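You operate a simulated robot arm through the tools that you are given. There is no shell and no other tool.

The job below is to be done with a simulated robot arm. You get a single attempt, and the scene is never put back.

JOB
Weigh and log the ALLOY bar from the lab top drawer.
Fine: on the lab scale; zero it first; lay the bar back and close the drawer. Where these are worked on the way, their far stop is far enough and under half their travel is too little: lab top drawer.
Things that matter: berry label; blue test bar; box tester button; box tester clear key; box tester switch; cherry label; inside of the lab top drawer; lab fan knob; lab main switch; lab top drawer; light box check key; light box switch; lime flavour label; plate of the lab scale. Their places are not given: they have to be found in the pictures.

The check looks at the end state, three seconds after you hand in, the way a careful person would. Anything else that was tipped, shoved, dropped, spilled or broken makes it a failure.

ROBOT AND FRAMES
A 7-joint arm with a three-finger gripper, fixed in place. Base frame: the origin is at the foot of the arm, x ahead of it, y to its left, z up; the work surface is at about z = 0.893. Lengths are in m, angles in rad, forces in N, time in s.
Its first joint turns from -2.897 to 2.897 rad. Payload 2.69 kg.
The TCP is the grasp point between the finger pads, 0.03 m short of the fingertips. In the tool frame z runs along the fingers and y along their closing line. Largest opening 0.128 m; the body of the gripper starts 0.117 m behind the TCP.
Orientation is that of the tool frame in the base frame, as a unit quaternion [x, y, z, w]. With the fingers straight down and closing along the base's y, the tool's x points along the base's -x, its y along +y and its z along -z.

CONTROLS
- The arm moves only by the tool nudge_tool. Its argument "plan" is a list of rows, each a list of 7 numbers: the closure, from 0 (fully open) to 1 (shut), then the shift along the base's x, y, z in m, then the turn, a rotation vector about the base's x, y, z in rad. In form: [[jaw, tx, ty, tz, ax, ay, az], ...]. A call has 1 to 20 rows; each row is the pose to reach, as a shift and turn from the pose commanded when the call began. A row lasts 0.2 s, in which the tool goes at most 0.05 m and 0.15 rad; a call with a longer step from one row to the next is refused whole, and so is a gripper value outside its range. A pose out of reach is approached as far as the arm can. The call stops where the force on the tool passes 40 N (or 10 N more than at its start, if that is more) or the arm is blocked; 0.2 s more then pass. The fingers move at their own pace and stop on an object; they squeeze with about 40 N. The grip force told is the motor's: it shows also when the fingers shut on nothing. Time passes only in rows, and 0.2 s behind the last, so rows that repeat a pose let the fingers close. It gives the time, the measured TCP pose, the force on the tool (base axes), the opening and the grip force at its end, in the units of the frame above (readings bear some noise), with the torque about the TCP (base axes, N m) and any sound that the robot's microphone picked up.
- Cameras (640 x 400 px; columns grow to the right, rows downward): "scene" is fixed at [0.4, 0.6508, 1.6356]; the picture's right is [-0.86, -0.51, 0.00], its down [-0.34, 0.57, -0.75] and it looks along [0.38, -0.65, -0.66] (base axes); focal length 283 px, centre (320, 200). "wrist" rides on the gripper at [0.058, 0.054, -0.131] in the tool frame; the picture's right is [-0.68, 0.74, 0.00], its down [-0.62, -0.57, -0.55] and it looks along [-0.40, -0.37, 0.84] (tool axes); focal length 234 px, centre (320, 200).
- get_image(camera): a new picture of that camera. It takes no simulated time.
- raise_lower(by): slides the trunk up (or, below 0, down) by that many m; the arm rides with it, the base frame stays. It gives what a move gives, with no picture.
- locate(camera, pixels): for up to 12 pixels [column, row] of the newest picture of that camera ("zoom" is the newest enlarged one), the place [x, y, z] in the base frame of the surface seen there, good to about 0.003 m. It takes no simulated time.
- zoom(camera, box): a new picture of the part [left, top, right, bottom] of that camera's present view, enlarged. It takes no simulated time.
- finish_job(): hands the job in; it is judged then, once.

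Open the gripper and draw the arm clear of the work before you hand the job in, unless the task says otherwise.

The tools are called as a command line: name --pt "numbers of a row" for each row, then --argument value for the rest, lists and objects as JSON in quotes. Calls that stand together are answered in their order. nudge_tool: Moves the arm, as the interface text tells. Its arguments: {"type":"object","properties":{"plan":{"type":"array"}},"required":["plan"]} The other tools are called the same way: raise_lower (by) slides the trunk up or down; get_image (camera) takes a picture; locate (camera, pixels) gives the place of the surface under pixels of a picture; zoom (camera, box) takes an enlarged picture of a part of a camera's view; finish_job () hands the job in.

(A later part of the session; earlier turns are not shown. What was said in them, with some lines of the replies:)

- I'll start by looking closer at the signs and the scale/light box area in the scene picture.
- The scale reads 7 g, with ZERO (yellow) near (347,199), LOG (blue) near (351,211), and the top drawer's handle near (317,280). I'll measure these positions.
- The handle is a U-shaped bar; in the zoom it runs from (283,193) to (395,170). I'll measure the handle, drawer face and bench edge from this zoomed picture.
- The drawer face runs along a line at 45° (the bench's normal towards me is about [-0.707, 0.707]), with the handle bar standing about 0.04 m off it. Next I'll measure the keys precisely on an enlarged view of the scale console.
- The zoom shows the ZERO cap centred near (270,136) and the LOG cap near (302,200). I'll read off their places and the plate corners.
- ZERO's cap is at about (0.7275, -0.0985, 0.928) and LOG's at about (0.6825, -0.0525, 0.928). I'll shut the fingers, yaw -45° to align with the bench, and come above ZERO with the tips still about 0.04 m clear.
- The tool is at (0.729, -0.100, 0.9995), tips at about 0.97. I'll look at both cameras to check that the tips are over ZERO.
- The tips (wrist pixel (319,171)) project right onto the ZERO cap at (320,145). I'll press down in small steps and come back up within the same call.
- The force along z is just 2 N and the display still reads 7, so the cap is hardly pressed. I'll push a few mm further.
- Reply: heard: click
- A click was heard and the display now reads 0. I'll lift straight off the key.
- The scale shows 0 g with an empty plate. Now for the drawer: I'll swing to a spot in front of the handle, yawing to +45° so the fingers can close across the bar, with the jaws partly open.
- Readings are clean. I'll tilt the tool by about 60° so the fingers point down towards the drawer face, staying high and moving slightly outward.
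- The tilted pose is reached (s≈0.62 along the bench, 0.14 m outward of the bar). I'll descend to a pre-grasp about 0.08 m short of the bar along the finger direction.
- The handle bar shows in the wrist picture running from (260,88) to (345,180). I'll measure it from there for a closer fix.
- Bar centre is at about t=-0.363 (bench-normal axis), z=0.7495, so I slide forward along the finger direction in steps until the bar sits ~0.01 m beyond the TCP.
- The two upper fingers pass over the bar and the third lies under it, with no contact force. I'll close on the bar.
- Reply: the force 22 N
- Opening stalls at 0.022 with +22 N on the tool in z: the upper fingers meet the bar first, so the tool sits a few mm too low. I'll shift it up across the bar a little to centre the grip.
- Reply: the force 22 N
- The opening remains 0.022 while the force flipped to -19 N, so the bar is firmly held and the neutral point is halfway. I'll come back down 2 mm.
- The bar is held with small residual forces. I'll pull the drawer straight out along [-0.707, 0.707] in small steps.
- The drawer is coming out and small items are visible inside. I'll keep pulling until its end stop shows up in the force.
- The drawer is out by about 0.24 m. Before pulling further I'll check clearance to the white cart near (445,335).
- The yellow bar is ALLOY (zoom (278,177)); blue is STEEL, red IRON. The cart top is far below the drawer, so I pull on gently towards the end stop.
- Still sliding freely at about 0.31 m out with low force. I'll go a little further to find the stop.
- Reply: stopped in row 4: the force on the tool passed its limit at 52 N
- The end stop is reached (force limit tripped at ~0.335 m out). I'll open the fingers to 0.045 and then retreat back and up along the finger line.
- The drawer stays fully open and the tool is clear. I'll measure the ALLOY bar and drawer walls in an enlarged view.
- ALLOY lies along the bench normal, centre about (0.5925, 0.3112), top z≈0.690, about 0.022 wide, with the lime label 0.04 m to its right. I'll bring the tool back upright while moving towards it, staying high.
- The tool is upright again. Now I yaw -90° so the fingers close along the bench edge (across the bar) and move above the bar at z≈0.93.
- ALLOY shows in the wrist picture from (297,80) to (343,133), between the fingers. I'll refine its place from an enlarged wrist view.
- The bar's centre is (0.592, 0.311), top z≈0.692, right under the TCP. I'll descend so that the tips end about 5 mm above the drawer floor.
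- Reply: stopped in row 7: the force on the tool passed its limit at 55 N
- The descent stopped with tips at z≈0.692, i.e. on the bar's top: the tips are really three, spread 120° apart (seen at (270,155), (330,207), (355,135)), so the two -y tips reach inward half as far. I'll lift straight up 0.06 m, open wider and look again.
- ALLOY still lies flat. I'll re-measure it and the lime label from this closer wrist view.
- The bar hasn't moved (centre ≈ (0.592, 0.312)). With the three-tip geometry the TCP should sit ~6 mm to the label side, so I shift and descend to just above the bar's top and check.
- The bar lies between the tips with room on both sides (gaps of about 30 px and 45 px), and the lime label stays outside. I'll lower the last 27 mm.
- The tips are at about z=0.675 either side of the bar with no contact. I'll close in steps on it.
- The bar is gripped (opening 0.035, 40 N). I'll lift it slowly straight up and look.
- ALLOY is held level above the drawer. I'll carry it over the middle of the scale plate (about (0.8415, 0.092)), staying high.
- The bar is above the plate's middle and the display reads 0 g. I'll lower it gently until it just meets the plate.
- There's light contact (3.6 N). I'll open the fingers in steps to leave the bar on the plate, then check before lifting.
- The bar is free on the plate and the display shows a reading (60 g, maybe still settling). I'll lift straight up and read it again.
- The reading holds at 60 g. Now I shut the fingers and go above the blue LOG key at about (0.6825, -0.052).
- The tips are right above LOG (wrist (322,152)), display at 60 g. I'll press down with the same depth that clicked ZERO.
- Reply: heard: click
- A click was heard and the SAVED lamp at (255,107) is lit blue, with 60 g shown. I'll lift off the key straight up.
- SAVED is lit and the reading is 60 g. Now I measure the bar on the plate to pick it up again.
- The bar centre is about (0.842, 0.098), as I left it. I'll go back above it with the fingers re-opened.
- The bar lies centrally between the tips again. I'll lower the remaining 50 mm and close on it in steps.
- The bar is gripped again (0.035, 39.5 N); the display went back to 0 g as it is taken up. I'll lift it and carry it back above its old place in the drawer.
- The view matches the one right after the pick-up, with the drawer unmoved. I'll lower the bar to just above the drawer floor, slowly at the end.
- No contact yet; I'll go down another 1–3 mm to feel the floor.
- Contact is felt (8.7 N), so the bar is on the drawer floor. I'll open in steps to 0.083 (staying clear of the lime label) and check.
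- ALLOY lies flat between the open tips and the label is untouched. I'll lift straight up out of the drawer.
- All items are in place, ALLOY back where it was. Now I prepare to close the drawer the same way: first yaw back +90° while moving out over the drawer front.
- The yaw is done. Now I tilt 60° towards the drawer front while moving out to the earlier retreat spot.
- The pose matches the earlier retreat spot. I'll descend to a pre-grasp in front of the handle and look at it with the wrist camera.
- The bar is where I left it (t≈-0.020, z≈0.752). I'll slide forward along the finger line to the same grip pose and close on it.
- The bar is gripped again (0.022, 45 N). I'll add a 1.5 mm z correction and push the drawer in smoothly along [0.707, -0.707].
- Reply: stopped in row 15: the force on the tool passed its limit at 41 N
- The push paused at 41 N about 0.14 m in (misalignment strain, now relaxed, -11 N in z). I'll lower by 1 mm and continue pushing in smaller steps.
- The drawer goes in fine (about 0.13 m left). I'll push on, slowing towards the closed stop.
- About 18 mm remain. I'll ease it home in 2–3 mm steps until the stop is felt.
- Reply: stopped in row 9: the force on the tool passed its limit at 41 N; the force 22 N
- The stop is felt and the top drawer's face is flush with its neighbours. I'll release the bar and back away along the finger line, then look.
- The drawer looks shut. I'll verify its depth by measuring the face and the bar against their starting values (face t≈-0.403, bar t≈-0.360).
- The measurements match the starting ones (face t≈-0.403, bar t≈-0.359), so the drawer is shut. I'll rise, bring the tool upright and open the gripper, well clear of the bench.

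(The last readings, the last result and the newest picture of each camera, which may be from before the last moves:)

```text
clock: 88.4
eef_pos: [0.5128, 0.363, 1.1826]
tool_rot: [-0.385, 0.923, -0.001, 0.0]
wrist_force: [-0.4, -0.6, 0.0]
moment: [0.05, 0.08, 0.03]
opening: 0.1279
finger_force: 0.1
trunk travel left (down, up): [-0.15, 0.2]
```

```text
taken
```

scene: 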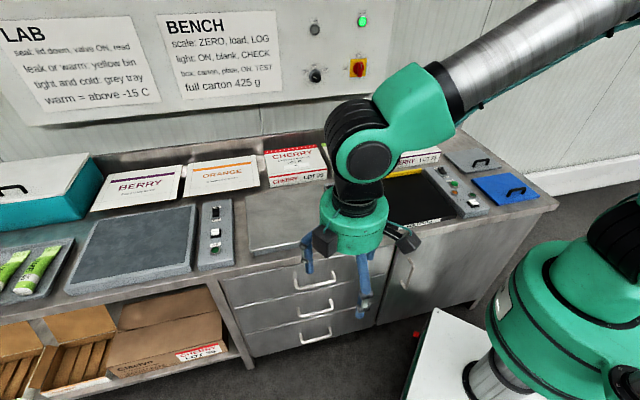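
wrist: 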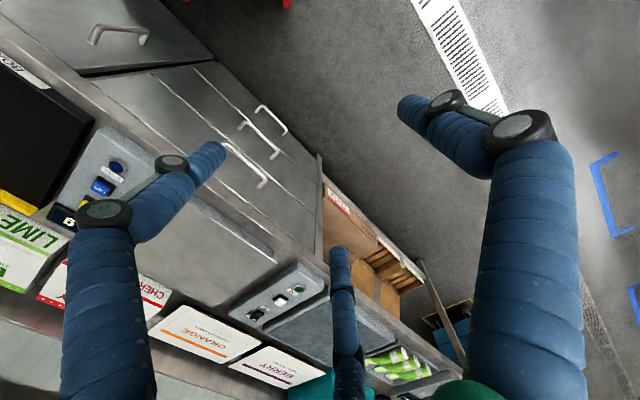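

The drawer is shut with ALLOY back inside, the reading was logged at 60 g (SAVED lit), the plate is empty, and the arm is upright, open and clear. I'll hand in the job.

finish_job

```text
The job is handed in.
```

I weighed the ALLOY bar on the lab scale and logged it at 60 g. It is back in the top drawer and the drawer is closed. The job is handed in, and I haven't seen the result of the check.

- **Zeroing:** the empty scale showed 7 g at the start. I pressed ZERO and it read 0 g before I put the bar on.
- **Logging:** I let go of the bar so its full weight was on the plate, pressed LOG at a steady 60 g, and the SAVED lamp came on. The lamp was off again by the time I had gripped the bar to take it back, when the display returned to 0 g. I can't tell whether it runs on a timer or follows the reading.
- **Drawer:** I opened it to its far stop. I put the bar back in its original spot, and the other bars and labels stayed in place. I pushed the drawer shut until it stopped; its face and handle measure the same as at the start.
- **One bump:** on my first try at picking up the bar, a fingertip pressed on top of it and the arm stopped at 55 N. The bar did not move, and I picked it up cleanly the second time.

The gripper is open and the arm is clear of the bench.
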